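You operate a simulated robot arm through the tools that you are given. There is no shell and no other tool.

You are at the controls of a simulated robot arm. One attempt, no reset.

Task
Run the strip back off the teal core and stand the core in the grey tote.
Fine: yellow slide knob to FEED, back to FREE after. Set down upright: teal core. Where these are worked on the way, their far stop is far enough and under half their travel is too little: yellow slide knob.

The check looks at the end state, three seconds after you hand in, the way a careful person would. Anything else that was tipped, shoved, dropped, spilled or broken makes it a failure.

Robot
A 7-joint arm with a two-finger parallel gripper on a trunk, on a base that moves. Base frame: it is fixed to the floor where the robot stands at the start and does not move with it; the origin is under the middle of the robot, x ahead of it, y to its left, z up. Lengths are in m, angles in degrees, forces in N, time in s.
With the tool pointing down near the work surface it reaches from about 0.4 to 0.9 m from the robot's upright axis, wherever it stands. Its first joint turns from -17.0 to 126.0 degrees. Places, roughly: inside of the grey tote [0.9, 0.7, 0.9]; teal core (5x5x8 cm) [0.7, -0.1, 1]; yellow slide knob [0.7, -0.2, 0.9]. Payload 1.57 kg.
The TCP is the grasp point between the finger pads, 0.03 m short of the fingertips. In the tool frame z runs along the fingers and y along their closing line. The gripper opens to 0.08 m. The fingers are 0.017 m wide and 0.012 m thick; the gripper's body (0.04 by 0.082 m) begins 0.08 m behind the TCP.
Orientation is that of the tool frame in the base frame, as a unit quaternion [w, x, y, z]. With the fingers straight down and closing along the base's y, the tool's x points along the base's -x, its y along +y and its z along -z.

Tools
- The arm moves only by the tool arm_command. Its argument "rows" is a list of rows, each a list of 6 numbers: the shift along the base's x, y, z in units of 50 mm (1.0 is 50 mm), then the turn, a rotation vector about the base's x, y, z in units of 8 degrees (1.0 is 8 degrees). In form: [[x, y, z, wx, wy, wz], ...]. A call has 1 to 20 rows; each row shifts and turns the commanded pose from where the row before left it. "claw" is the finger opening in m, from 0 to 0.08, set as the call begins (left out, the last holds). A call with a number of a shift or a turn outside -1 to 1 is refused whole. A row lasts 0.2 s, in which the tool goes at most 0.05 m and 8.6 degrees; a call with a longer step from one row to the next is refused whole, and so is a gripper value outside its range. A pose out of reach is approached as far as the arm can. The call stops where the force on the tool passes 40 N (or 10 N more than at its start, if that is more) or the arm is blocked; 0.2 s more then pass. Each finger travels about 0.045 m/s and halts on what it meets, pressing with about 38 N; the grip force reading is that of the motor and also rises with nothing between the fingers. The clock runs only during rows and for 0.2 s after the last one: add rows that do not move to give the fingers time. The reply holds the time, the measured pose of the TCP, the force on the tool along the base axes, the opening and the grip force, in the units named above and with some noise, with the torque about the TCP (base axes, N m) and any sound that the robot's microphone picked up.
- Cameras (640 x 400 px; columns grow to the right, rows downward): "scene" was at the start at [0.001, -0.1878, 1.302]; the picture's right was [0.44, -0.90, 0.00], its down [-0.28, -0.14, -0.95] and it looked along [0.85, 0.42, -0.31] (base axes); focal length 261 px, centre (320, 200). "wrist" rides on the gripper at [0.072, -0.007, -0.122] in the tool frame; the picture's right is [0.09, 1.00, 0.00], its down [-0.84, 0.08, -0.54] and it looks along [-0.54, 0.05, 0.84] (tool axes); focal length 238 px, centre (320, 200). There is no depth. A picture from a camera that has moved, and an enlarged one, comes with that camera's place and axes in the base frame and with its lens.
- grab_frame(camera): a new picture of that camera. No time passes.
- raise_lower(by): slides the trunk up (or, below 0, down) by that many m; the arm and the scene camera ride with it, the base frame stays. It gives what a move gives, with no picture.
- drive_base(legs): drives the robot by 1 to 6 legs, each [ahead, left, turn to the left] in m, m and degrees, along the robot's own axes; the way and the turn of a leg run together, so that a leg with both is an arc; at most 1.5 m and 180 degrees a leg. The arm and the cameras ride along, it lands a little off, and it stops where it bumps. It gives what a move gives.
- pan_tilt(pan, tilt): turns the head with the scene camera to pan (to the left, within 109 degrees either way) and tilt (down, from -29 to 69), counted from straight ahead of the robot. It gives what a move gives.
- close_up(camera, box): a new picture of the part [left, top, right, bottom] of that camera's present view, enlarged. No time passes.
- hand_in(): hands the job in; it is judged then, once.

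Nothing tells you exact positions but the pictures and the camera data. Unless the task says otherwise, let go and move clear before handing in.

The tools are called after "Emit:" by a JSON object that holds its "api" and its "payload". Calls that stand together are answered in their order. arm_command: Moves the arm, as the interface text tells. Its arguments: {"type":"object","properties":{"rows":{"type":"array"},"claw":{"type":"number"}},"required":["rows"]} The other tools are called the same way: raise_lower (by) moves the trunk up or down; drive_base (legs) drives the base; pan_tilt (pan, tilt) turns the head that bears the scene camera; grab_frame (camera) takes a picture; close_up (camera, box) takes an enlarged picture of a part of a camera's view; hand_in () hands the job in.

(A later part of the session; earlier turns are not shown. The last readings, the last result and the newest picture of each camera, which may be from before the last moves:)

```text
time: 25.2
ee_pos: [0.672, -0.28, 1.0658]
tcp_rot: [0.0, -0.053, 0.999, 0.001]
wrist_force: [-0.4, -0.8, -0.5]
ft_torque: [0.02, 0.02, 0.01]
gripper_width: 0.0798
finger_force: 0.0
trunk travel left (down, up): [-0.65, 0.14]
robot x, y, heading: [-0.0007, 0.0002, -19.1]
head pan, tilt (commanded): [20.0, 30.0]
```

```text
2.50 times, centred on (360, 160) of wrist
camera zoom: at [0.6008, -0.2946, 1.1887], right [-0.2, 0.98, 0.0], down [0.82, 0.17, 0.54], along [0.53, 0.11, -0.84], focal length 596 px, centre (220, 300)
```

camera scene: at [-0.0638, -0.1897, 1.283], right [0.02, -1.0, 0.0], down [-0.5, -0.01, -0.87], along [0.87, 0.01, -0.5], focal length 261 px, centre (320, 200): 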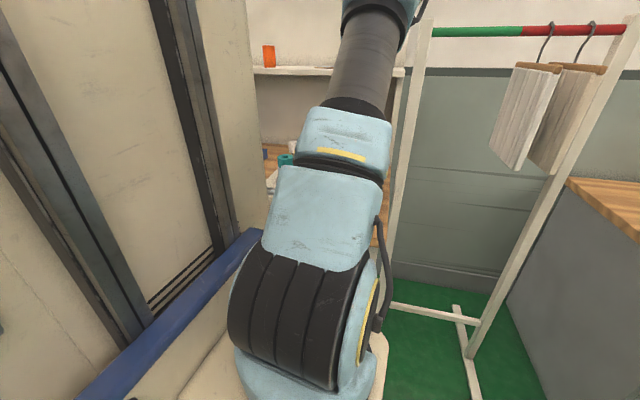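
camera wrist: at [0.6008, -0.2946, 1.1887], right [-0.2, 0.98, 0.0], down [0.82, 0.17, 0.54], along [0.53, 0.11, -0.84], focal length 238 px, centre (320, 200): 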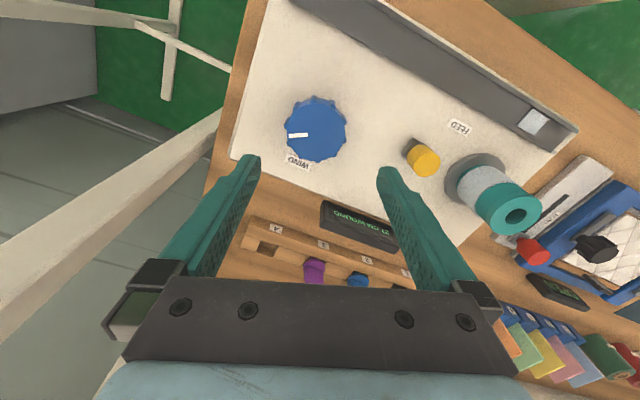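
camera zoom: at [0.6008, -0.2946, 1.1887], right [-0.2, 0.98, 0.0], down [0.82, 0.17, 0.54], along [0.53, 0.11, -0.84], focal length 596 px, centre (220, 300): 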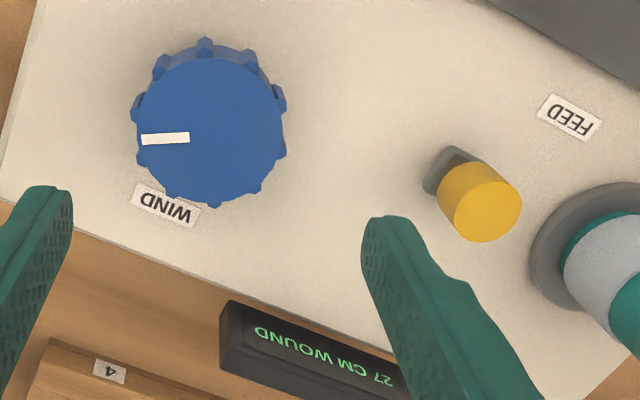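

The display now reads 27 CM WOUND after 19.2°, so counter-clockwise unwinds at about 6.4° per cm. I'll wind the open gripper back clockwise in the air, re-centre on (0.671, -0.2835), and take a larger stroke.

Emit:
{"api": "arm_command", "payload": {"rows": [[-0.01, -0.06, 0, 0, 0, -0.95], [0, 0, 0, 0, 0, -0.95], [0, 0, 0, 0, 0, -0.95], [0, 0, 0, 0, 0, -0.95], [0, 0, 0, 0, 0, -0.95], [0, 0, 0, 0, 0, -0.95], [0, 0, 0, 0, 0, -0.95], [0, 0, 0, 0, 0, 0]]}}

Emit:
{"api": "grab_frame", "payload": {"camera": "wrist"}}

Emit:
{"api": "grab_frame", "payload": {"camera": "scene"}}

```text
time: 27.0
ee_pos: [0.6697, -0.2841, 1.0665]
tcp_rot: [-0.001, 0.4, 0.916, 0.0]
wrist_force: [-0.2, 0.1, 0.2]
ft_torque: [0.0, 0.04, 0.01]
gripper_width: 0.08
finger_force: 0.1
trunk travel left (down, up): [-0.65, 0.14]
robot x, y, heading: [-0.0018, 0.0006, -19.1]
head pan, tilt (commanded): [20.0, 30.0]
```

```text
taken
camera wrist: at [0.6167, -0.236, 1.1889], right [0.67, 0.74, 0.0], down [0.63, -0.56, 0.54], along [0.4, -0.36, -0.84], focal length 238 px, centre (320, 200)
```

wrist: 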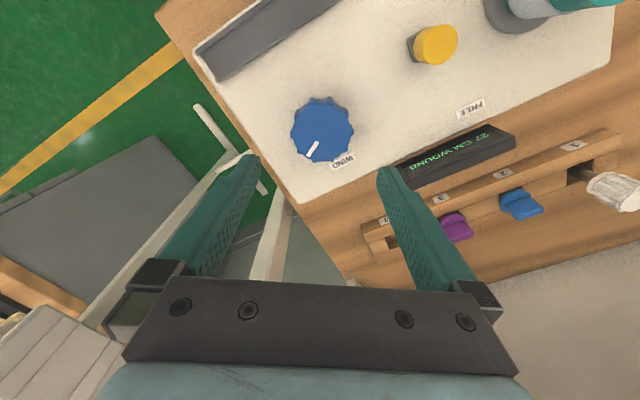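

```text
taken
camera scene: at [-0.0629, -0.1891, 1.2829], right [0.02, -1.0, 0.0], down [-0.5, -0.01, -0.87], along [0.87, 0.01, -0.5], focal length 261 px, centre (320, 200)
```

scene: 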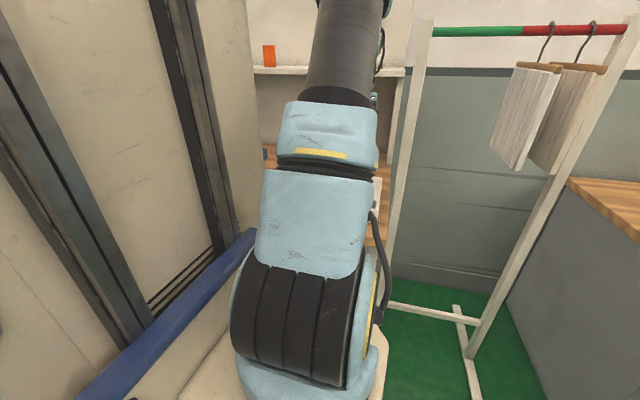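

Emit:
{"api": "close_up", "payload": {"camera": "wrist", "box": [260, 80, 380, 180]}}

```text
4.00 times, centred on (320, 130) of wrist
camera zoom: at [0.6167, -0.236, 1.1889], right [0.67, 0.74, 0.0], down [0.63, -0.56, 0.54], along [0.4, -0.36, -0.84], focal length 953 px, centre (320, 480)
```

zoom: 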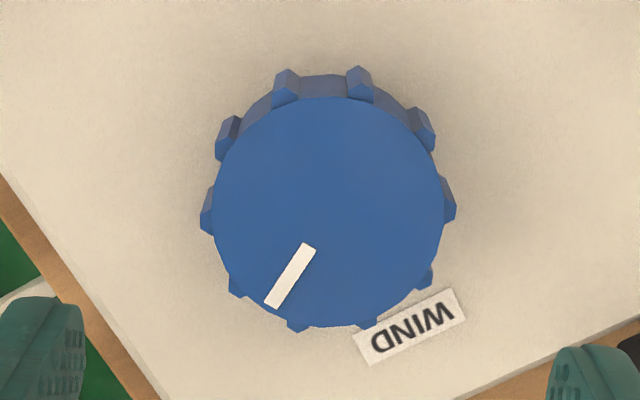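

The gripper is centred and the display stays visible in this orientation. I'll descend, grip and turn counter-clockwise 48°, then look.

Emit:
{"api": "arm_command", "payload": {"rows": [[0, 0, -0.8, 0, 0, 0], [0, 0.01, -0.8, 0, 0, 0], [0.01, 0.01, -0.76, 0, 0, 0], [0, 0, 0, 0, 0, 0]], "claw": 0.08}}

Emit:
{"api": "arm_command", "payload": {"rows": [[0, 0, 0, 0, 0, 0], [0, 0, 0, 0, 0, 0], [0, 0, 0, 0, 0, 0]], "claw": 0.05}}

Emit:
{"api": "arm_command", "payload": {"rows": [[0, 0, 0, 0, 0, 1], [0, 0, 0, 0, 0, 1], [0, 0, 0, 0, 0, 1], [0, 0, 0, 0, 0, 1], [0, 0, 0, 0, 0, 1], [0, 0, 0, 0, 0, 1]]}}

Emit:
{"api": "grab_frame", "payload": {"camera": "wrist"}}

```text
time: 28.0
ee_pos: [0.6713, -0.2819, 0.9469]
tcp_rot: [0.0, 0.399, 0.917, 0.001]
wrist_force: [-0.4, -1.1, 0.0]
ft_torque: [-0.06, -0.02, 0.0]
gripper_width: 0.0801
finger_force: 0.0
trunk travel left (down, up): [-0.65, 0.14]
robot x, y, heading: [-0.0018, -0.0, -19.2]
head pan, tilt (commanded): [20.0, 30.0]
```

```text
time: 28.8
ee_pos: [0.6702, -0.2816, 0.9452]
tcp_rot: [0.0, 0.4, 0.917, 0.0]
wrist_force: [-0.7, -0.2, -2.7]
ft_torque: [-0.13, -0.33, 0.03]
gripper_width: 0.0575
finger_force: 27.9
trunk travel left (down, up): [-0.65, 0.14]
robot x, y, heading: [-0.0032, -0.0018, -18.9]
head pan, tilt (commanded): [20.0, 30.0]
```

```text
time: 30.2
ee_pos: [0.6695, -0.2837, 0.9463]
tcp_rot: [-0.002, -0.009, 1.0, 0.0]
wrist_force: [-6.5, -9.4, -24.9]
ft_torque: [0.51, 0.79, -0.06]
gripper_width: 0.0573
finger_force: 45.2
trunk travel left (down, up): [-0.65, 0.14]
robot x, y, heading: [-0.0008, 0.0013, -19.1]
head pan, tilt (commanded): [20.0, 30.0]
```

```text
taken
camera wrist: at [0.5993, -0.2919, 1.069], right [-0.11, 0.99, 0.0], down [0.84, 0.09, 0.54], along [0.54, 0.06, -0.84], focal length 238 px, centre (320, 200)
```

wrist: 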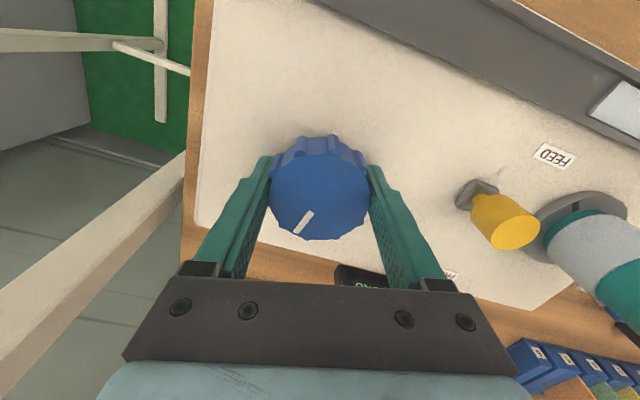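

The knob is turning with the gripper and the strip is feeding into the channel. I'll turn another 40° counter-clockwise, then release, lift and read.

Emit:
{"api": "arm_command", "payload": {"rows": [[0, 0, 0, 0, 0, 1], [0, 0, 0, 0, 0, 1], [0, 0, 0, 0, 0, 1], [0, 0, 0, 0, 0, 1], [0, 0, 0, 0, 0, 1]]}}

Emit:
{"api": "grab_frame", "payload": {"camera": "wrist"}}

```text
time: 31.4
ee_pos: [0.6704, -0.2856, 0.949]
tcp_rot: [0.001, -0.349, 0.937, -0.001]
wrist_force: [2.6, -23.0, -17.1]
ft_torque: [0.63, -0.02, -0.06]
gripper_width: 0.0573
finger_force: 45.4
trunk travel left (down, up): [-0.65, 0.14]
robot x, y, heading: [0.004, 0.0011, -19.0]
head pan, tilt (commanded): [20.0, 30.0]
```

```text
taken
camera wrist: at [0.6215, -0.3371, 1.0705], right [-0.72, 0.69, 0.0], down [0.58, 0.61, 0.54], along [0.38, 0.39, -0.84], focal length 238 px, centre (320, 200)
```

wrist: 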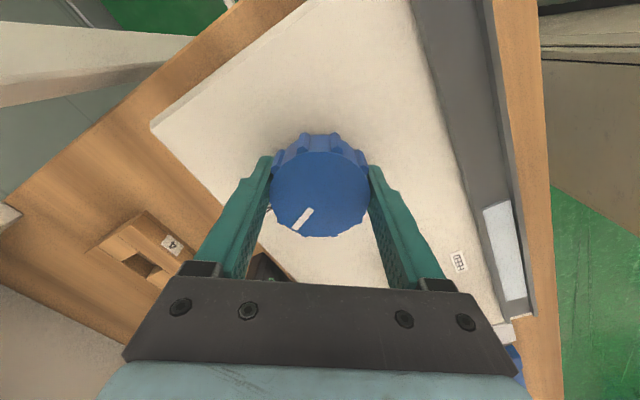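

Emit:
{"api": "arm_command", "payload": {"rows": [[0, 0, 0, 0, 0, 0], [0, 0, 0, 0, 0, 0], [0, 0, 0.8, 0, 0, 0], [0, 0, 0.8, 0, 0, 0], [0, 0, 0.8, 0, 0, 0]], "claw": 0.08}}

Emit:
{"api": "arm_command", "payload": {"rows": [[0, 0, 0, 0, 0, -1], [0, 0, 0, 0, 0, -1], [0, 0, 0, 0, 0, -1], [0, 0, 0, 0, 0, -1], [0, 0, 0, 0, 0, -1], [0, 0, 0, 0, 0, -1], [0, 0, 0, 0, 0, -1], [0, 0, 0, 0, 0, -1], [0, 0, 0, 0, 0, -1], [0, 0, 0, 0, 0, -1], [0, 0, 0, 0, 0, -1], [0, 0, 0, 0, 0, 0]]}}

Emit:
{"api": "grab_frame", "payload": {"camera": "wrist"}}

Emit:
{"api": "close_up", "payload": {"camera": "wrist", "box": [380, 110, 540, 200]}}

Emit:
{"api": "close_up", "payload": {"camera": "wrist", "box": [260, 80, 380, 180]}}

```text
time: 32.6
ee_pos: [0.6727, -0.284, 1.0697]
tcp_rot: [0.0, -0.35, 0.937, -0.001]
wrist_force: [0.1, 0.1, 0.0]
ft_torque: [0.06, 0.0, 0.02]
gripper_width: 0.0802
finger_force: 0.0
trunk travel left (down, up): [-0.65, 0.14]
robot x, y, heading: [-0.0014, 0.0019, -19.2]
head pan, tilt (commanded): [20.0, 30.0]
```

```text
time: 35.2
ee_pos: [0.6717, -0.2819, 1.069]
tcp_rot: [0.0, 0.4, 0.917, 0.0]
wrist_force: [-0.4, 0.1, 0.5]
ft_torque: [0.02, -0.02, 0.02]
gripper_width: 0.0799
finger_force: 0.1
trunk travel left (down, up): [-0.65, 0.14]
robot x, y, heading: [0.0001, 0.0024, -18.9]
head pan, tilt (commanded): [20.0, 30.0]
```

```text
taken
camera wrist: at [0.617, -0.2344, 1.1909], right [0.67, 0.74, 0.0], down [0.63, -0.56, 0.54], along [0.4, -0.36, -0.84], focal length 238 px, centre (320, 200)
```

wrist: 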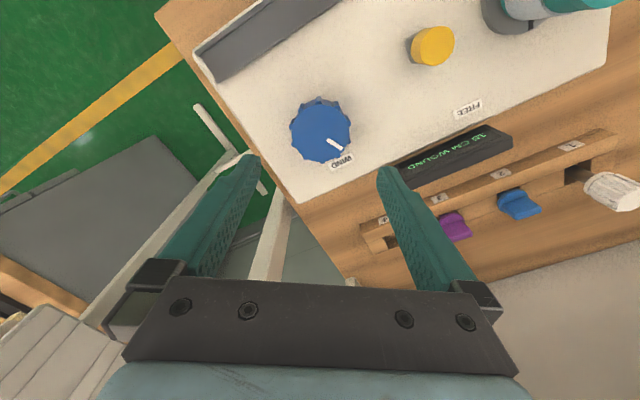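

```text
4.00 times, centred on (460, 155) of wrist
camera zoom: at [0.617, -0.2344, 1.1909], right [0.67, 0.74, 0.0], down [0.63, -0.56, 0.54], along [0.4, -0.36, -0.84], focal length 953 px, centre (-240, 380)
```

zoom: 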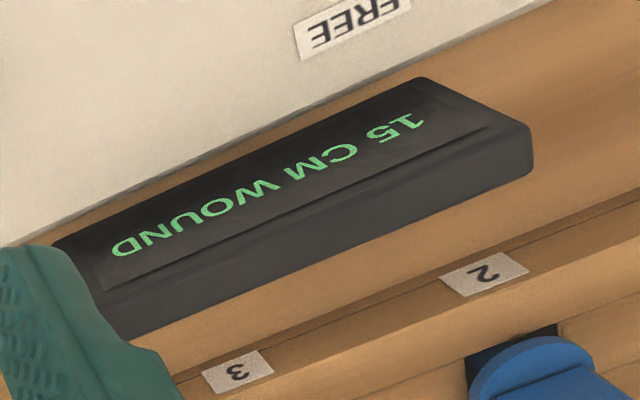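

```text
4.00 times, centred on (320, 130) of wrist
camera zoom: at [0.617, -0.2344, 1.1909], right [0.67, 0.74, 0.0], down [0.63, -0.56, 0.54], along [0.4, -0.36, -0.84], focal length 953 px, centre (320, 480)
```

zoom: 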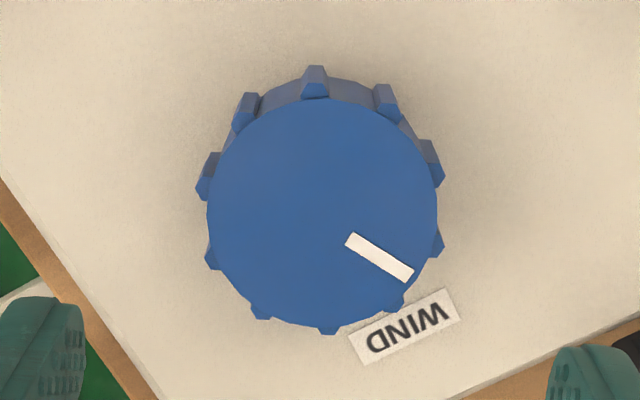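

The display reads 15 CM WOUND, so the rate is about 7.1° per cm and roughly 107° remain. I'll back up a little more in the air, descend, grip and do another long stroke.

Emit:
{"api": "arm_command", "payload": {"rows": [[0, 0, 0, 0, 0, -0.8], [0, 0, 0, 0, 0, -0.8], [0, 0, -0.8, 0, 0, 0], [0, 0, -0.8, 0, 0, 0], [0, 0, -0.82, 0, 0, 0], [0, 0, 0, 0, 0, 0]], "claw": 0.08}}

Emit:
{"api": "grab_frame", "payload": {"camera": "wrist"}}

```text
time: 36.6
ee_pos: [0.6698, -0.2831, 0.9474]
tcp_rot: [-0.001, 0.5, 0.866, 0.0]
wrist_force: [-0.5, 0.6, 0.4]
ft_torque: [-0.04, 0.01, 0.01]
gripper_width: 0.0798
finger_force: 0.0
trunk travel left (down, up): [-0.65, 0.14]
robot x, y, heading: [0.0017, 0.0017, -19.1]
head pan, tilt (commanded): [20.0, 30.0]
```

```text
taken
camera wrist: at [0.6293, -0.2233, 1.0701], right [0.82, 0.58, 0.0], down [0.49, -0.69, 0.54], along [0.31, -0.44, -0.84], focal length 238 px, centre (320, 200)
```

wrist: 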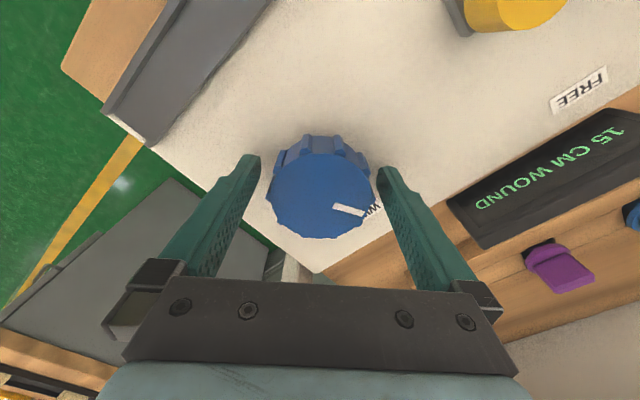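

Emit:
{"api": "arm_command", "payload": {"rows": [[0, 0, 0, 0, 0, 0], [0, 0, 0, 0, 0, 0], [0, 0, 0, 0, 0, 0]], "claw": 0.05}}

Emit:
{"api": "arm_command", "payload": {"rows": [[0, 0, 0, 0, 0, 1], [0, 0, 0, 0, 0, 1], [0, 0, 0, 0, 0, 1], [0, 0, 0, 0, 0, 1], [0, 0, 0, 0, 0, 1], [0, 0, 0, 0, 0, 1]]}}

Emit:
{"api": "arm_command", "payload": {"rows": [[0, 0, 0, 0, 0, 1], [0, 0, 0, 0, 0, 1], [0, 0, 0, 0, 0, 1], [0, 0, 0, 0, 0, 1], [0, 0, 0, 0, 0, 1], [0, 0, 0, 0, 0, 0.8]]}}

Emit:
{"api": "grab_frame", "payload": {"camera": "wrist"}}

```text
time: 37.4
ee_pos: [0.6716, -0.2816, 0.9489]
tcp_rot: [0.0, 0.5, 0.866, 0.0]
wrist_force: [3.5, 2.2, -3.0]
ft_torque: [-0.14, -0.39, 0.02]
gripper_width: 0.0575
finger_force: 28.0
trunk travel left (down, up): [-0.65, 0.14]
robot x, y, heading: [-0.0021, 0.0041, -19.2]
head pan, tilt (commanded): [20.0, 30.0]
```

```text
time: 38.8
ee_pos: [0.6703, -0.2836, 0.9483]
tcp_rot: [0.001, 0.103, 0.995, 0.0]
wrist_force: [1.3, -0.8, 3.1]
ft_torque: [0.87, -0.01, 0.03]
gripper_width: 0.0575
finger_force: 45.3
trunk travel left (down, up): [-0.65, 0.14]
robot x, y, heading: [-0.0031, 0.0012, -19.1]
head pan, tilt (commanded): [20.0, 30.0]
```

```text
time: 40.2
ee_pos: [0.6702, -0.285, 0.9482]
tcp_rot: [0.0, -0.296, 0.955, -0.001]
wrist_force: [6.5, -23.8, 0.7]
ft_torque: [-0.07, 0.78, -0.04]
gripper_width: 0.0574
finger_force: 44.7
trunk travel left (down, up): [-0.65, 0.14]
robot x, y, heading: [0.001, -0.0033, -19.0]
head pan, tilt (commanded): [20.0, 30.0]
```

```text
taken
camera wrist: at [0.6155, -0.3313, 1.0703], right [-0.64, 0.77, 0.0], down [0.65, 0.54, 0.54], along [0.42, 0.35, -0.84], focal length 238 px, centre (320, 200)
```

wrist: 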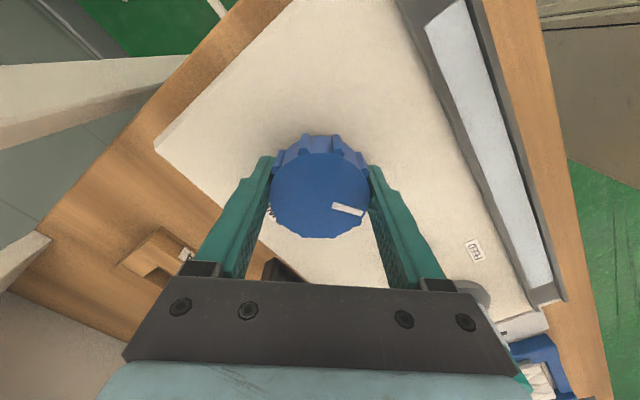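

The strip now nearly fills the channel. I'll release, lift, turn back and read the display before finishing.

Emit:
{"api": "arm_command", "payload": {"rows": [[0, 0, 0, 0, 0, 0], [0, 0, 0, 0, 0, 0], [0, 0, 0.8, 0, 0, 0], [0, 0, 0.8, 0, 0, 0], [0, 0, 0.8, 0, 0, 0]], "claw": 0.08}}

Emit:
{"api": "arm_command", "payload": {"rows": [[0, 0, 0, 0, 0, -1], [0, 0, 0, 0, 0, -1], [0, 0, 0, 0, 0, -1], [0, 0, 0, 0, 0, -1], [0, 0, 0, 0, 0, -1], [0, 0, 0, 0, 0, -1], [0, 0, 0, 0, 0, -1], [0, 0, 0, 0, 0, -1], [0, 0, 0, 0, 0, -1], [0, 0, 0, 0, 0, 0]]}}

Emit:
{"api": "grab_frame", "payload": {"camera": "wrist"}}

Emit:
{"api": "close_up", "payload": {"camera": "wrist", "box": [360, 110, 540, 210]}}

Emit:
{"api": "close_up", "payload": {"camera": "wrist", "box": [260, 80, 380, 180]}}

```text
time: 41.4
ee_pos: [0.6682, -0.2829, 1.0652]
tcp_rot: [0.0, -0.297, 0.955, 0.001]
wrist_force: [0.3, -0.8, 0.6]
ft_torque: [0.03, 0.03, 0.0]
gripper_width: 0.0801
finger_force: 0.1
trunk travel left (down, up): [-0.65, 0.14]
robot x, y, heading: [-0.0024, -0.0013, -18.9]
head pan, tilt (commanded): [20.0, 30.0]
```

```text
time: 43.6
ee_pos: [0.671, -0.2831, 1.0678]
tcp_rot: [-0.001, 0.321, 0.947, 0.0]
wrist_force: [0.7, 0.1, 0.3]
ft_torque: [0.01, -0.01, 0.0]
gripper_width: 0.0801
finger_force: 0.0
trunk travel left (down, up): [-0.65, 0.14]
robot x, y, heading: [0.0022, 0.0012, -19.4]
head pan, tilt (commanded): [20.0, 30.0]
```

```text
taken
camera wrist: at [0.6102, -0.2448, 1.1894], right [0.53, 0.85, 0.0], down [0.71, -0.45, 0.54], along [0.46, -0.29, -0.84], focal length 238 px, centre (320, 200)
```

wrist: 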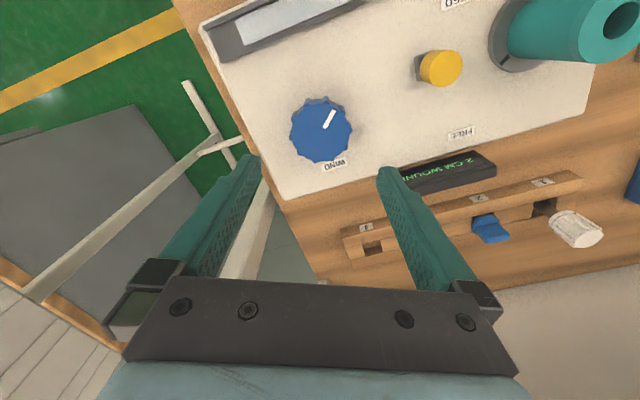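

```text
3.56 times, centred on (450, 160) of wrist
camera zoom: at [0.6102, -0.2448, 1.1894], right [0.53, 0.85, 0.0], down [0.71, -0.45, 0.54], along [0.46, -0.29, -0.84], focal length 848 px, centre (-142, 342)
```

zoom: 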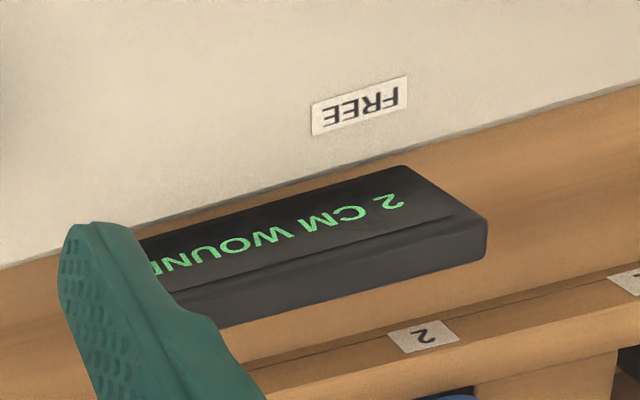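

```text
4.00 times, centred on (320, 130) of wrist
camera zoom: at [0.6102, -0.2448, 1.1894], right [0.53, 0.85, 0.0], down [0.71, -0.45, 0.54], along [0.46, -0.29, -0.84], focal length 953 px, centre (320, 480)
```

zoom: 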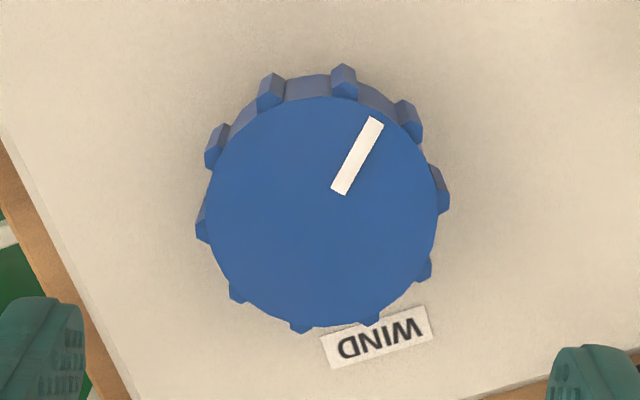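

The display reads 2 CM WOUND. I'll set the tool near -76° so the display stays in view while gripping, then finish the last turn in small steps.

Emit:
{"api": "arm_command", "payload": {"rows": [[0, 0, 0, 0, 0, -0.96], [0, 0, 0, 0, 0, -0.96], [0, 0, 0, 0, 0, -0.96], [0, 0, 0, 0, 0, -0.96], [0, 0, 0, 0, 0, -0.96], [0, 0, -0.8, 0, 0, 0], [0, 0, -0.8, 0, 0, 0], [0, 0, -0.78, 0, 0, 0], [0, 0, 0, 0, 0, 0]], "claw": 0.08}}

Emit:
{"api": "grab_frame", "payload": {"camera": "wrist"}}

```text
time: 45.6
ee_pos: [0.6684, -0.2852, 0.9488]
tcp_rot: [0.0, 0.615, 0.789, 0.0]
wrist_force: [-0.5, 0.2, -0.4]
ft_torque: [0.02, 0.0, -0.04]
gripper_width: 0.0798
finger_force: 0.3
trunk travel left (down, up): [-0.65, 0.14]
robot x, y, heading: [-0.0002, 0.0001, -19.3]
head pan, tilt (commanded): [20.0, 30.0]
```

```text
taken
camera wrist: at [0.6454, -0.2161, 1.0704], right [0.94, 0.33, 0.0], down [0.28, -0.79, 0.54], along [0.18, -0.51, -0.84], focal length 238 px, centre (320, 200)
```

wrist: 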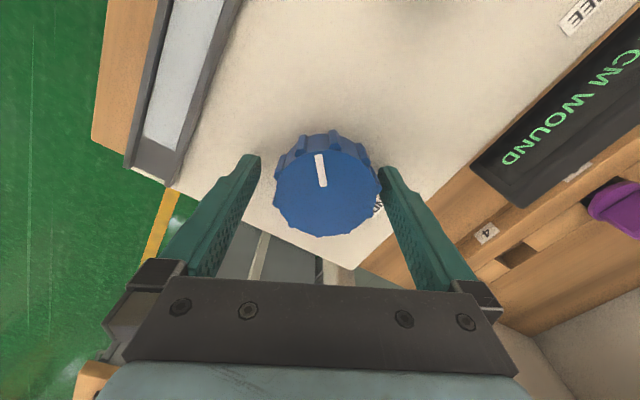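

Emit:
{"api": "arm_command", "payload": {"rows": [[0.04, 0.025, 0, 0, 0, 0], [0, 0, 0, 0, 0, 0]]}}

Emit:
{"api": "arm_command", "payload": {"rows": [[0, 0, 0, 0, 0, 0], [0, 0, 0, 0, 0, 0], [0, 0, 0, 0, 0, 0]], "claw": 0.05}}

Emit:
{"api": "arm_command", "payload": {"rows": [[0, 0, 0, 0, 0, 0.75], [0, 0, 0, 0, 0, 0.75], [0, 0, 0, 0, 0, 0]]}}

Emit:
{"api": "grab_frame", "payload": {"camera": "wrist"}}

```text
time: 46.2
ee_pos: [0.6713, -0.2833, 0.9491]
tcp_rot: [0.0, 0.615, 0.789, 0.0]
wrist_force: [-0.8, 0.3, -1.0]
ft_torque: [0.03, 0.02, 0.0]
gripper_width: 0.0802
finger_force: 0.0
trunk travel left (down, up): [-0.65, 0.14]
robot x, y, heading: [0.0031, 0.0023, -19.1]
head pan, tilt (commanded): [20.0, 30.0]
```

```text
time: 47.0
ee_pos: [0.6719, -0.2822, 0.9486]
tcp_rot: [0.001, 0.615, 0.789, 0.001]
wrist_force: [6.5, 0.0, -1.8]
ft_torque: [-0.09, -0.22, 0.02]
gripper_width: 0.0575
finger_force: 26.3
trunk travel left (down, up): [-0.65, 0.14]
robot x, y, heading: [0.0031, -0.0013, -19.1]
head pan, tilt (commanded): [20.0, 30.0]
```

```text
time: 47.8
ee_pos: [0.6723, -0.2826, 0.9486]
tcp_rot: [0.0, 0.529, 0.849, -0.001]
wrist_force: [-2.4, -5.1, 0.1]
ft_torque: [-0.12, -0.52, 0.0]
gripper_width: 0.0572
finger_force: 44.6
trunk travel left (down, up): [-0.65, 0.14]
robot x, y, heading: [-0.0008, 0.0002, -19.1]
head pan, tilt (commanded): [20.0, 30.0]
```

```text
taken
camera wrist: at [0.6349, -0.221, 1.0709], right [0.85, 0.52, 0.0], down [0.44, -0.72, 0.54], along [0.28, -0.46, -0.84], focal length 238 px, centre (320, 200)
```

wrist: 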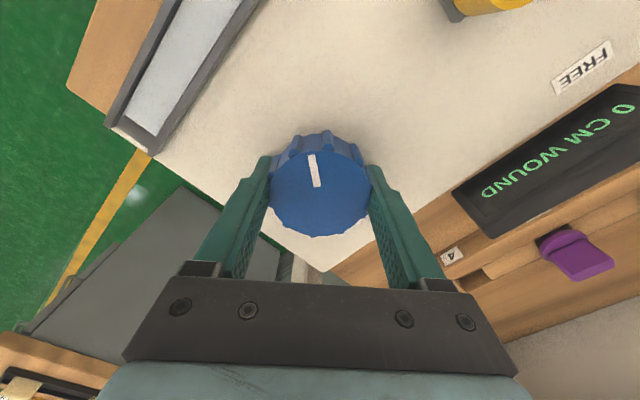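

The display reads 0 CM WOUND. I'll add about 4° more so it's fully off rather than rounded, watching the force.

Emit:
{"api": "arm_command", "payload": {"rows": [[0, 0, 0, 0, 0, 0.5], [0, 0, 0, 0, 0, 0]]}}

Emit:
{"api": "grab_frame", "payload": {"camera": "wrist"}}

```text
time: 48.4
ee_pos: [0.6732, -0.2832, 0.9486]
tcp_rot: [0.0, 0.499, 0.867, 0.001]
wrist_force: [1.3, -12.2, 3.1]
ft_torque: [0.32, 0.82, -0.02]
gripper_width: 0.0574
finger_force: 45.2
trunk travel left (down, up): [-0.65, 0.14]
robot x, y, heading: [0.001, -0.0016, -19.4]
head pan, tilt (commanded): [20.0, 30.0]
```

```text
taken
camera wrist: at [0.6305, -0.2238, 1.0709], right [0.82, 0.58, 0.0], down [0.49, -0.68, 0.54], along [0.31, -0.44, -0.84], focal length 238 px, centre (320, 200)
```

wrist: 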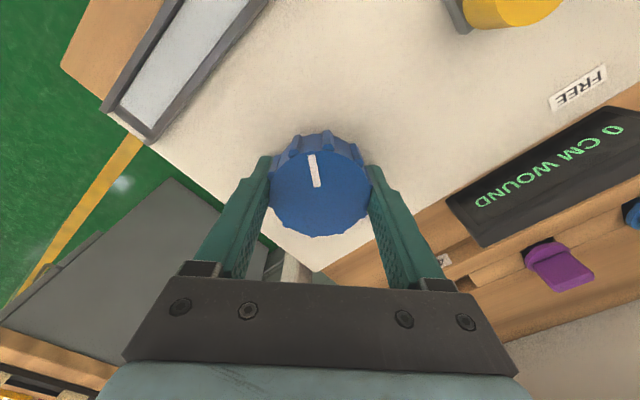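

The strip is off and the display holds at 0 CM. I'll release, lift, turn back to -13° and move above the yellow knob.

Emit:
{"api": "arm_command", "payload": {"rows": [[0, 0, 0, 0, 0, 0], [0, 0, 0, 0, 0, 0], [0, 0, 0.8, 0, 0, 0], [0, 0, 0.8, 0, 0, 0], [0, 0, 0.8, 0, 0, 0]], "claw": 0.08}}

Emit:
{"api": "arm_command", "payload": {"rows": [[0, 0.4, 0, 0, 0, 0.96], [0, 0.4, 0, 0, 0, 0.96], [0.02, 0.4, 0, 0, 0, 0.96], [0.02, 0.4, 0, 0, 0, 0.96], [0.02, 0.4, 0, 0, 0, 0.96], [0.02, 0.4, 0, 0, 0, 0.96], [0, 0, 0, 0, 0, 0]], "claw": 0.06}}

Emit:
{"api": "grab_frame", "payload": {"camera": "wrist"}}

Emit:
{"api": "close_up", "payload": {"camera": "wrist", "box": [200, 60, 440, 260]}}

```text
time: 49.6
ee_pos: [0.6716, -0.2837, 1.0665]
tcp_rot: [0.0, 0.499, 0.867, 0.0]
wrist_force: [0.0, -0.7, -0.4]
ft_torque: [-0.04, 0.05, 0.01]
gripper_width: 0.0799
finger_force: 0.0
trunk travel left (down, up): [-0.65, 0.14]
robot x, y, heading: [-0.0004, -0.0008, -18.9]
head pan, tilt (commanded): [20.0, 30.0]
```

```text
time: 51.2
ee_pos: [0.6753, -0.1625, 1.0681]
tcp_rot: [0.001, 0.119, 0.993, 0.0]
wrist_force: [-0.1, -0.7, 0.4]
ft_torque: [-0.01, -0.02, 0.01]
gripper_width: 0.06
finger_force: 0.0
trunk travel left (down, up): [-0.65, 0.14]
robot x, y, heading: [0.0007, -0.0008, -19.1]
head pan, tilt (commanded): [20.0, 30.0]
```

```text
taken
camera wrist: at [0.6051, -0.1523, 1.1897], right [0.15, 0.99, 0.0], down [0.83, -0.12, 0.54], along [0.54, -0.08, -0.84], focal length 238 px, centre (320, 200)
```

wrist: 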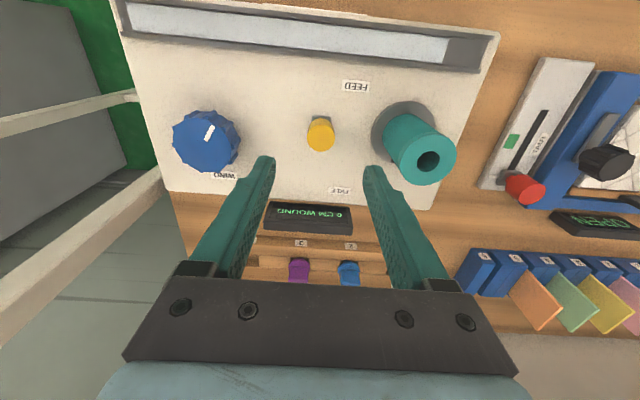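

```text
2.00 times, centred on (320, 160) of wrist
camera zoom: at [0.6051, -0.1523, 1.1897], right [0.15, 0.99, 0.0], down [0.83, -0.12, 0.54], along [0.54, -0.08, -0.84], focal length 477 px, centre (320, 280)
```

zoom: 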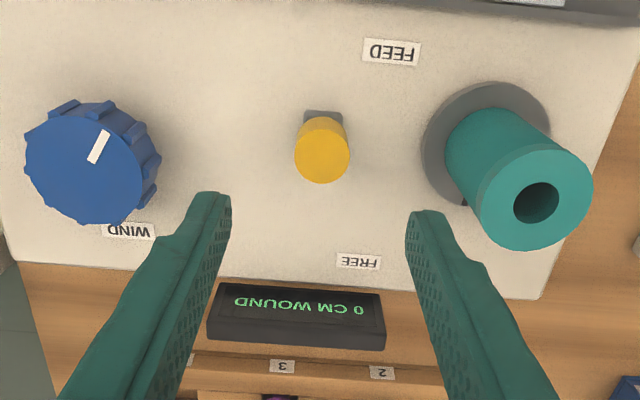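

The yellow knob is directly below and the core is bare teal now. I'll descend around the knob.

Emit:
{"api": "arm_command", "payload": {"rows": [[0.02, 0, -0.8, 0, 0, 0.03], [0.02, 0, -0.8, 0, 0, 0.03], [0, 0, -0.7, 0, 0, 0.03], [0, 0, 0, 0, 0, 0]], "claw": 0.06}}

Emit:
{"api": "close_up", "payload": {"camera": "wrist", "box": [220, 80, 420, 260]}}

```text
time: 52.2
ee_pos: [0.6821, -0.1616, 0.9563]
tcp_rot: [0.0, 0.114, 0.994, 0.001]
wrist_force: [-0.9, -0.2, 0.4]
ft_torque: [0.0, 0.0, 0.01]
gripper_width: 0.0599
finger_force: 0.0
trunk travel left (down, up): [-0.65, 0.14]
robot x, y, heading: [0.0024, -0.0007, -19.4]
head pan, tilt (commanded): [20.0, 30.0]
```

```text
2.22 times, centred on (320, 170) of wrist
camera zoom: at [0.6093, -0.1519, 1.0779], right [0.14, 0.99, 0.0], down [0.83, -0.11, 0.54], along [0.54, -0.07, -0.84], focal length 530 px, centre (320, 267)
```

zoom: 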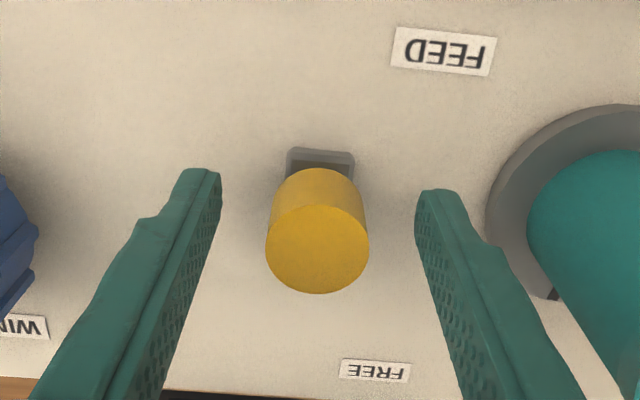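

Emit:
{"api": "arm_command", "payload": {"rows": [[0, -0.02, -0.05, 0, 0, 0], [0, 0, 0, 0, 0, 0]]}}

Emit:
{"api": "arm_command", "payload": {"rows": [[0, 0, 0, 0, 0, 0], [0, 0, 0, 0, 0, 0], [0, 0, 0, 0, 0, 0]], "claw": 0.022}}

Emit:
{"api": "arm_command", "payload": {"rows": [[0.097, -0.023, 0, 0, 0, 0], [0.097, -0.023, 0, 0, 0, 0], [0.097, -0.023, 0, 0, 0, 0], [0.097, -0.023, 0, 0, 0, 0]]}}

Emit:
{"api": "grab_frame", "payload": {"camera": "wrist"}}

```text
time: 52.8
ee_pos: [0.6807, -0.1636, 0.9529]
tcp_rot: [-0.001, 0.114, 0.993, -0.001]
wrist_force: [0.2, 0.1, -0.8]
ft_torque: [-0.02, -0.01, -0.02]
gripper_width: 0.06
finger_force: 0.0
trunk travel left (down, up): [-0.65, 0.14]
robot x, y, heading: [-0.0, 0.0021, -19.2]
head pan, tilt (commanded): [20.0, 30.0]
```

```text
time: 53.6
ee_pos: [0.6809, -0.1623, 0.9513]
tcp_rot: [0.0, 0.114, 0.993, 0.0]
wrist_force: [0.3, 0.4, -1.0]
ft_torque: [-0.16, 0.02, -0.02]
gripper_width: 0.0276
finger_force: 22.0
trunk travel left (down, up): [-0.65, 0.14]
robot x, y, heading: [-0.0017, 0.0005, -19.3]
head pan, tilt (commanded): [20.0, 30.0]
```

```text
time: 54.6
ee_pos: [0.6966, -0.1666, 0.9525]
tcp_rot: [0.0, 0.114, 0.993, 0.0]
wrist_force: [-0.8, 0.7, 3.1]
ft_torque: [-0.17, 0.52, -0.02]
gripper_width: 0.0271
finger_force: 37.9
trunk travel left (down, up): [-0.65, 0.14]
robot x, y, heading: [-0.0021, 0.0019, -19.2]
head pan, tilt (commanded): [20.0, 30.0]
```

```text
taken
camera wrist: at [0.6259, -0.1566, 1.0743], right [0.14, 0.99, 0.0], down [0.83, -0.11, 0.54], along [0.54, -0.07, -0.84], focal length 238 px, centre (320, 200)
```

wrist: 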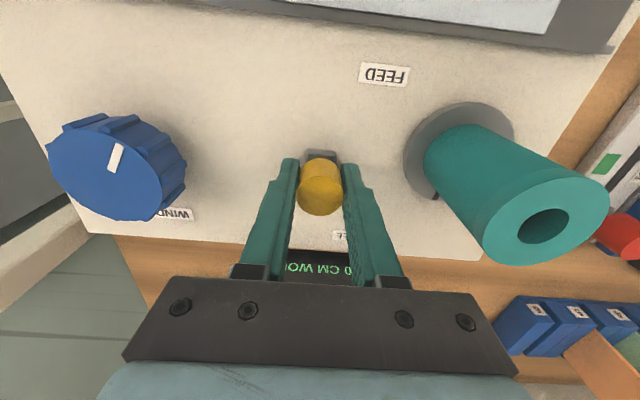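

Emit:
{"api": "arm_command", "payload": {"rows": [[0.097, -0.023, 0, 0, 0, 0], [0.097, -0.023, 0, 0, 0, 0], [0.097, -0.023, 0, 0, 0, 0], [0.097, -0.023, 0, 0, 0, 0]]}}

Emit:
{"api": "arm_command", "payload": {"rows": [[0.05, -0.012, 0, 0, 0, 0], [0.05, -0.012, 0, 0, 0, 0]]}}

Emit:
{"api": "grab_frame", "payload": {"camera": "wrist"}}

```text
time: 55.6
ee_pos: [0.7173, -0.1711, 0.9529]
tcp_rot: [0.001, 0.114, 0.993, 0.0]
wrist_force: [-0.8, -0.5, 11.9]
ft_torque: [-0.28, 0.19, 0.05]
gripper_width: 0.0272
finger_force: 38.3
trunk travel left (down, up): [-0.65, 0.14]
robot x, y, heading: [0.001, -0.0045, -19.1]
head pan, tilt (commanded): [20.0, 30.0]
```

```text
time: 56.2
ee_pos: [0.7222, -0.1732, 0.9515]
tcp_rot: [0.001, 0.115, 0.993, -0.001]
wrist_force: [-1.1, -4.5, 12.6]
ft_torque: [0.34, 0.17, 0.1]
gripper_width: 0.0268
finger_force: 38.4
trunk travel left (down, up): [-0.65, 0.14]
robot x, y, heading: [-0.0017, -0.0038, -19.0]
head pan, tilt (commanded): [20.0, 30.0]
```

```text
taken
camera wrist: at [0.6513, -0.1627, 1.0741], right [0.14, 0.99, 0.0], down [0.83, -0.11, 0.54], along [0.54, -0.07, -0.84], focal length 238 px, centre (320, 200)
```

wrist: 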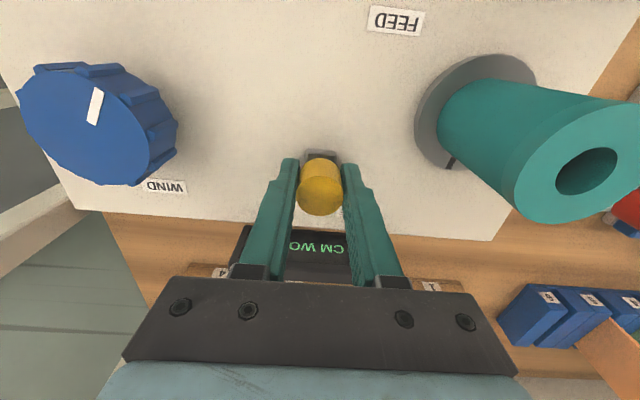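

The knob is back where it started at FREE. I'll nudge it gently to confirm the stop.

Emit:
{"api": "arm_command", "payload": {"rows": [[0.04, -0.01, 0, 0, 0, 0], [0.04, -0.01, 0, 0, 0, 0]]}}

Emit:
{"api": "grab_frame", "payload": {"camera": "wrist"}}

```text
time: 56.8
ee_pos: [0.7237, -0.1741, 0.9521]
tcp_rot: [-0.002, 0.113, 0.994, 0.0]
wrist_force: [-14.0, 1.1, 15.3]
ft_torque: [0.25, -0.16, 0.02]
gripper_width: 0.0273
finger_force: 37.5
trunk travel left (down, up): [-0.65, 0.14]
robot x, y, heading: [-0.0021, -0.001, -19.4]
head pan, tilt (commanded): [20.0, 30.0]
```

```text
taken
camera wrist: at [0.6538, -0.1634, 1.0743], right [0.14, 0.99, 0.0], down [0.83, -0.11, 0.54], along [0.53, -0.07, -0.84], focal length 238 px, centre (320, 200)
```

wrist: 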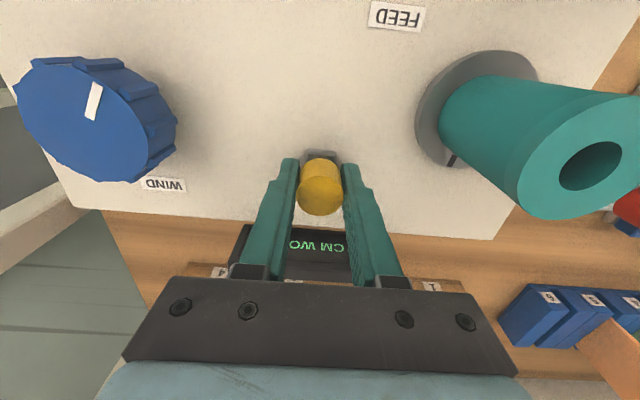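

The stop is confirmed, with 14 N resisting at FREE. I'll release, lift and look at the whole machine.

Emit:
{"api": "arm_command", "payload": {"rows": [[0, 0, 0, 0, 0, 0], [0, 0, 0, 0, 0, 0], [0, 0, 0.8, 0, 0, 0], [0, 0, 0.8, 0, 0, 0], [0, 0, 0.9, 0, 0, 0], [-0.8, 0.2, 0.4, 0, 0, 0], [-0.8, 0.2, 0.4, 0, 0, 0], [0, 0, 0, 0, 0, 0]], "claw": 0.06}}

Emit:
{"api": "grab_frame", "payload": {"camera": "wrist"}}

Emit:
{"api": "close_up", "payload": {"camera": "wrist", "box": [300, 60, 500, 240]}}

```text
time: 58.6
ee_pos: [0.6462, -0.1559, 1.1171]
tcp_rot: [0.0, 0.114, 0.994, 0.0]
wrist_force: [0.2, 0.7, -0.5]
ft_torque: [0.0, 0.02, 0.0]
gripper_width: 0.0598
finger_force: 0.0
trunk travel left (down, up): [-0.65, 0.14]
robot x, y, heading: [0.0001, -0.0002, -19.4]
head pan, tilt (commanded): [20.0, 30.0]
```

```text
taken
camera wrist: at [0.5744, -0.1465, 1.2386], right [0.14, 0.99, 0.0], down [0.83, -0.11, 0.54], along [0.54, -0.07, -0.84], focal length 238 px, centre (320, 200)
```

wrist: 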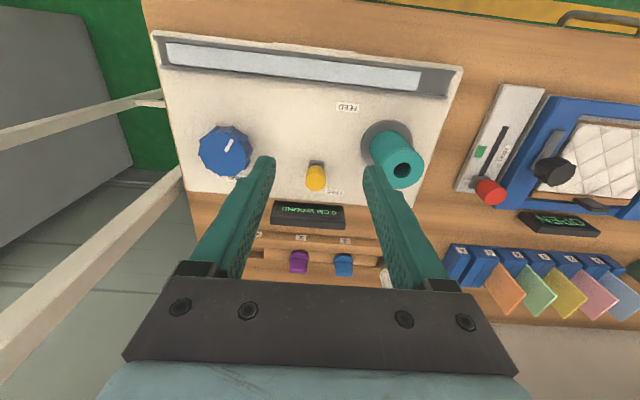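

```text
2.22 times, centred on (400, 150) of wrist
camera zoom: at [0.5744, -0.1465, 1.2386], right [0.14, 0.99, 0.0], down [0.83, -0.11, 0.54], along [0.54, -0.07, -0.84], focal length 530 px, centre (142, 311)
```

zoom: 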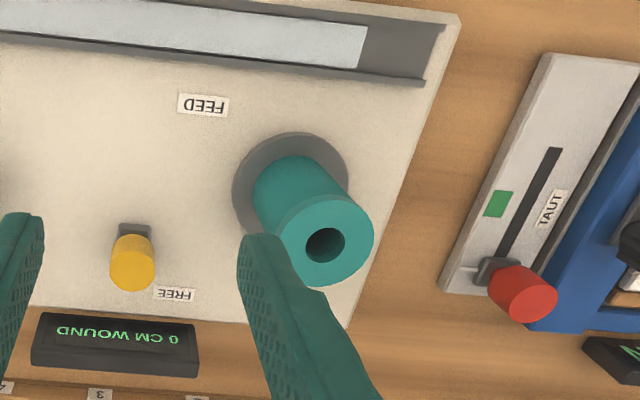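

The display shows 0 CM, the slide is at FREE and the strip lies in the channel. The core stands bare at about (0.703, -0.071), with its top at 0.996. I'll move above it with the fingers fully open.

Emit:
{"api": "arm_command", "payload": {"rows": [[0.38, 0.567, -0.1, 0, 0, 0], [0.38, 0.567, -0.1, 0, 0, 0], [0.38, 0.567, -0.1, 0, 0, 0], [0, 0, 0, 0, 0, 0]], "claw": 0.08}}

Emit:
{"api": "grab_frame", "payload": {"camera": "wrist"}}

Emit:
{"api": "close_up", "payload": {"camera": "wrist", "box": [240, 60, 400, 200]}}

Emit:
{"api": "close_up", "payload": {"camera": "wrist", "box": [380, 60, 640, 330]}}

```text
time: 59.6
ee_pos: [0.7026, -0.0699, 1.0996]
tcp_rot: [0.0, 0.114, 0.993, 0.0]
wrist_force: [0.1, 0.4, -0.2]
ft_torque: [0.01, 0.0, 0.03]
gripper_width: 0.0798
finger_force: 0.1
trunk travel left (down, up): [-0.65, 0.14]
robot x, y, heading: [-0.0021, -0.0011, -19.1]
head pan, tilt (commanded): [20.0, 30.0]
```

```text
taken
camera wrist: at [0.6316, -0.0602, 1.222], right [0.14, 0.99, 0.0], down [0.83, -0.11, 0.54], along [0.54, -0.07, -0.84], focal length 238 px, centre (320, 200)
```

wrist: 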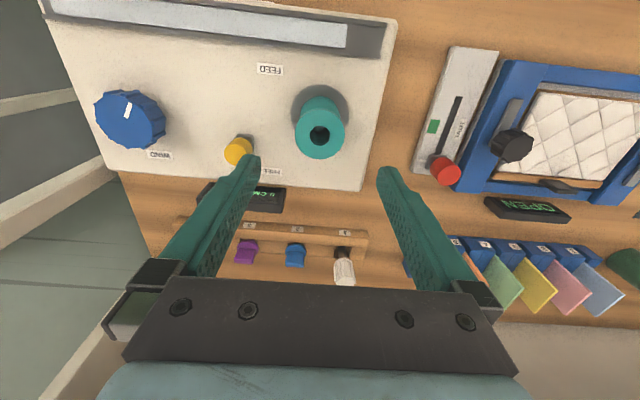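

```text
2.86 times, centred on (320, 130) of wrist
camera zoom: at [0.6316, -0.0602, 1.222], right [0.14, 0.99, 0.0], down [0.83, -0.11, 0.54], along [0.54, -0.07, -0.84], focal length 681 px, centre (320, 400)
```

zoom: 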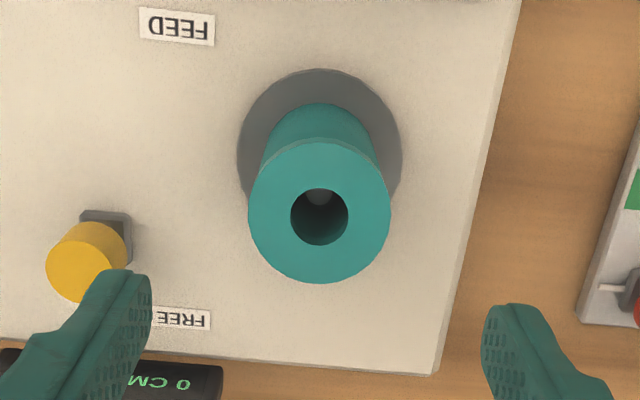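

```text
1.48 times, centred on (510, 195) of wrist
camera zoom: at [0.6316, -0.0602, 1.222], right [0.14, 0.99, 0.0], down [0.83, -0.11, 0.54], along [0.54, -0.07, -0.84], focal length 353 px, centre (38, 207)
```

zoom: 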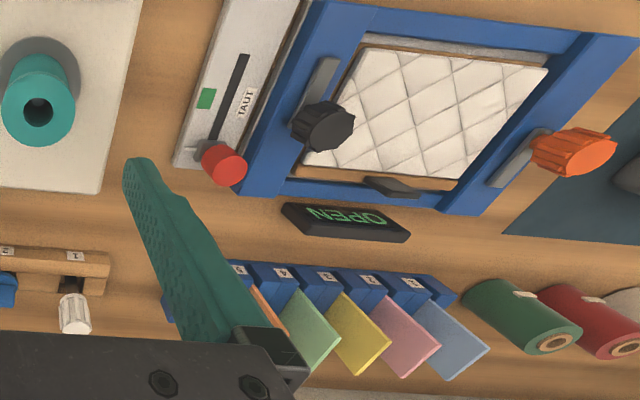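

The core sits exactly under the tool. I'll descend to about 5.5 cm above the core's base and close.

Emit:
{"api": "arm_command", "payload": {"rows": [[0, 0, -0.86, 0, 0, 0], [0, 0, -0.86, 0, 0, 0], [0, 0, -0.84, 0, 0, 0], [0, 0, 0, 0, 0, 0]], "claw": 0.08}}

Emit:
{"api": "grab_frame", "payload": {"camera": "wrist"}}

```text
time: 60.6
ee_pos: [0.7029, -0.069, 0.9711]
tcp_rot: [0.0, 0.115, 0.993, 0.0]
wrist_force: [0.5, -0.9, -0.3]
ft_torque: [0.01, -0.05, 0.03]
gripper_width: 0.0799
finger_force: 0.1
trunk travel left (down, up): [-0.65, 0.14]
robot x, y, heading: [0.0011, 0.0, -19.0]
head pan, tilt (commanded): [20.0, 30.0]
```

```text
taken
camera wrist: at [0.6312, -0.0602, 1.0929], right [0.14, 0.99, 0.0], down [0.83, -0.11, 0.54], along [0.54, -0.07, -0.84], focal length 238 px, centre (320, 200)
```

wrist: 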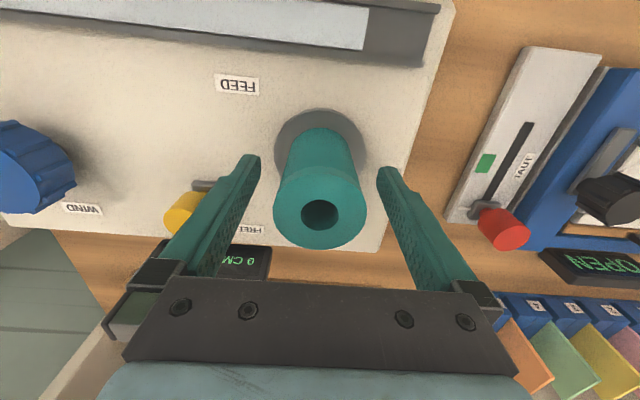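

Emit:
{"api": "arm_command", "payload": {"rows": [[0, 0, 0, 0, 0, 0], [0, 0, 0, 0, 0, 0], [0, 0, 0, 0, 0, 0], [0, 0, 0, 0, 0, 0]], "claw": 0.042}}

Emit:
{"api": "arm_command", "payload": {"rows": [[0, 0, 0.2, 0, 0, 0], [0, 0, 0.3, 0, 0, 0], [0, 0, 0.5, 0, 0, 0], [0, 0, 0, 0, 0, 0]]}}

Emit:
{"api": "grab_frame", "payload": {"camera": "wrist"}}

```text
time: 61.6
ee_pos: [0.7017, -0.0698, 0.9704]
tcp_rot: [0.0, 0.114, 0.994, 0.0]
wrist_force: [0.3, -0.8, -0.3]
ft_torque: [-0.02, 0.01, -0.01]
gripper_width: 0.0471
finger_force: 32.5
trunk travel left (down, up): [-0.65, 0.14]
robot x, y, heading: [0.0022, -0.002, -18.9]
head pan, tilt (commanded): [20.0, 30.0]
```

```text
time: 62.6
ee_pos: [0.7055, -0.0676, 1.0234]
tcp_rot: [0.0, 0.114, 0.994, 0.0]
wrist_force: [-0.4, 0.2, 0.0]
ft_torque: [0.02, 0.0, 0.03]
gripper_width: 0.0468
finger_force: 38.2
trunk travel left (down, up): [-0.65, 0.14]
robot x, y, heading: [-0.0002, -0.0034, -19.1]
head pan, tilt (commanded): [20.0, 30.0]
```

```text
taken
camera wrist: at [0.6334, -0.0576, 1.1465], right [0.14, 0.99, 0.0], down [0.83, -0.11, 0.54], along [0.54, -0.07, -0.84], focal length 238 px, centre (320, 200)
```

wrist: 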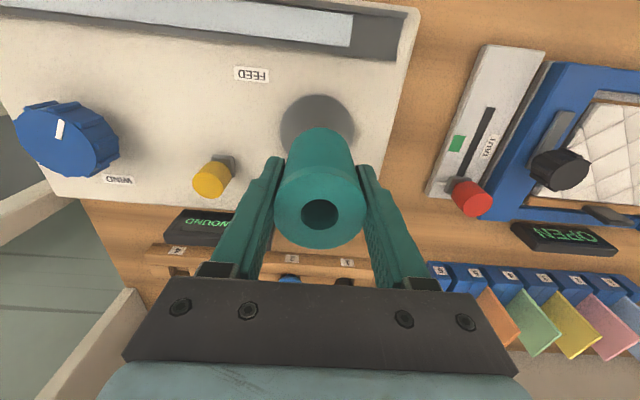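

The core is off its spindle and firmly held at 47 mm opening. I'll lift it high, retract a bit, and turn the wrist so its camera can look left along the bench and floor.

Emit:
{"api": "arm_command", "payload": {"rows": [[0, 0, 0.8, 0, 0, 0], [0, 0, 0.8, 0, 0, 0], [0, 0, 0.6, 0, 0, 0], [-0.7, -0.08, 0.35, 0, 0, 0], [-0.7, -0.08, 0.35, 0, 0, 0], [-0.7, -0.08, 0.35, 0, 0, 0], [-0.7, -0.08, 0.3, 0, 0, 0], [0, 0, 0, 0, 0, 0]]}}

Emit:
{"api": "grab_frame", "payload": {"camera": "wrist"}}

Emit:
{"api": "grab_frame", "payload": {"camera": "scene"}}

```text
time: 64.4
ee_pos: [0.5638, -0.0842, 1.2013]
tcp_rot: [-0.001, 0.114, 0.994, 0.0]
wrist_force: [-0.2, -0.5, -1.0]
ft_torque: [-0.04, 0.0, 0.0]
gripper_width: 0.0466
finger_force: 37.7
trunk travel left (down, up): [-0.65, 0.14]
robot x, y, heading: [0.0015, -0.0041, -19.1]
head pan, tilt (commanded): [20.0, 30.0]
```

```text
taken
camera wrist: at [0.4919, -0.074, 1.3228], right [0.14, 0.99, 0.0], down [0.83, -0.11, 0.54], along [0.54, -0.07, -0.84], focal length 238 px, centre (320, 200)
```

wrist: 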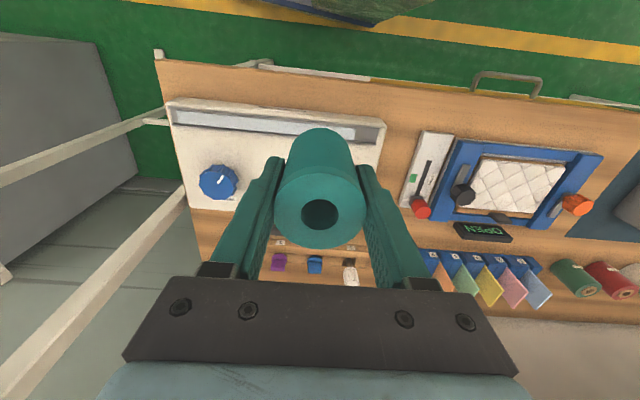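

```text
taken
camera scene: at [-0.0628, -0.1891, 1.2829], right [0.02, -1.0, 0.0], down [-0.5, -0.01, -0.87], along [0.87, 0.01, -0.5], focal length 261 px, centre (320, 200)
```

scene: 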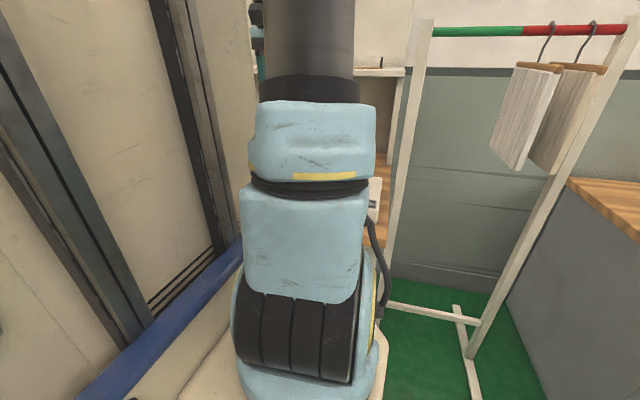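

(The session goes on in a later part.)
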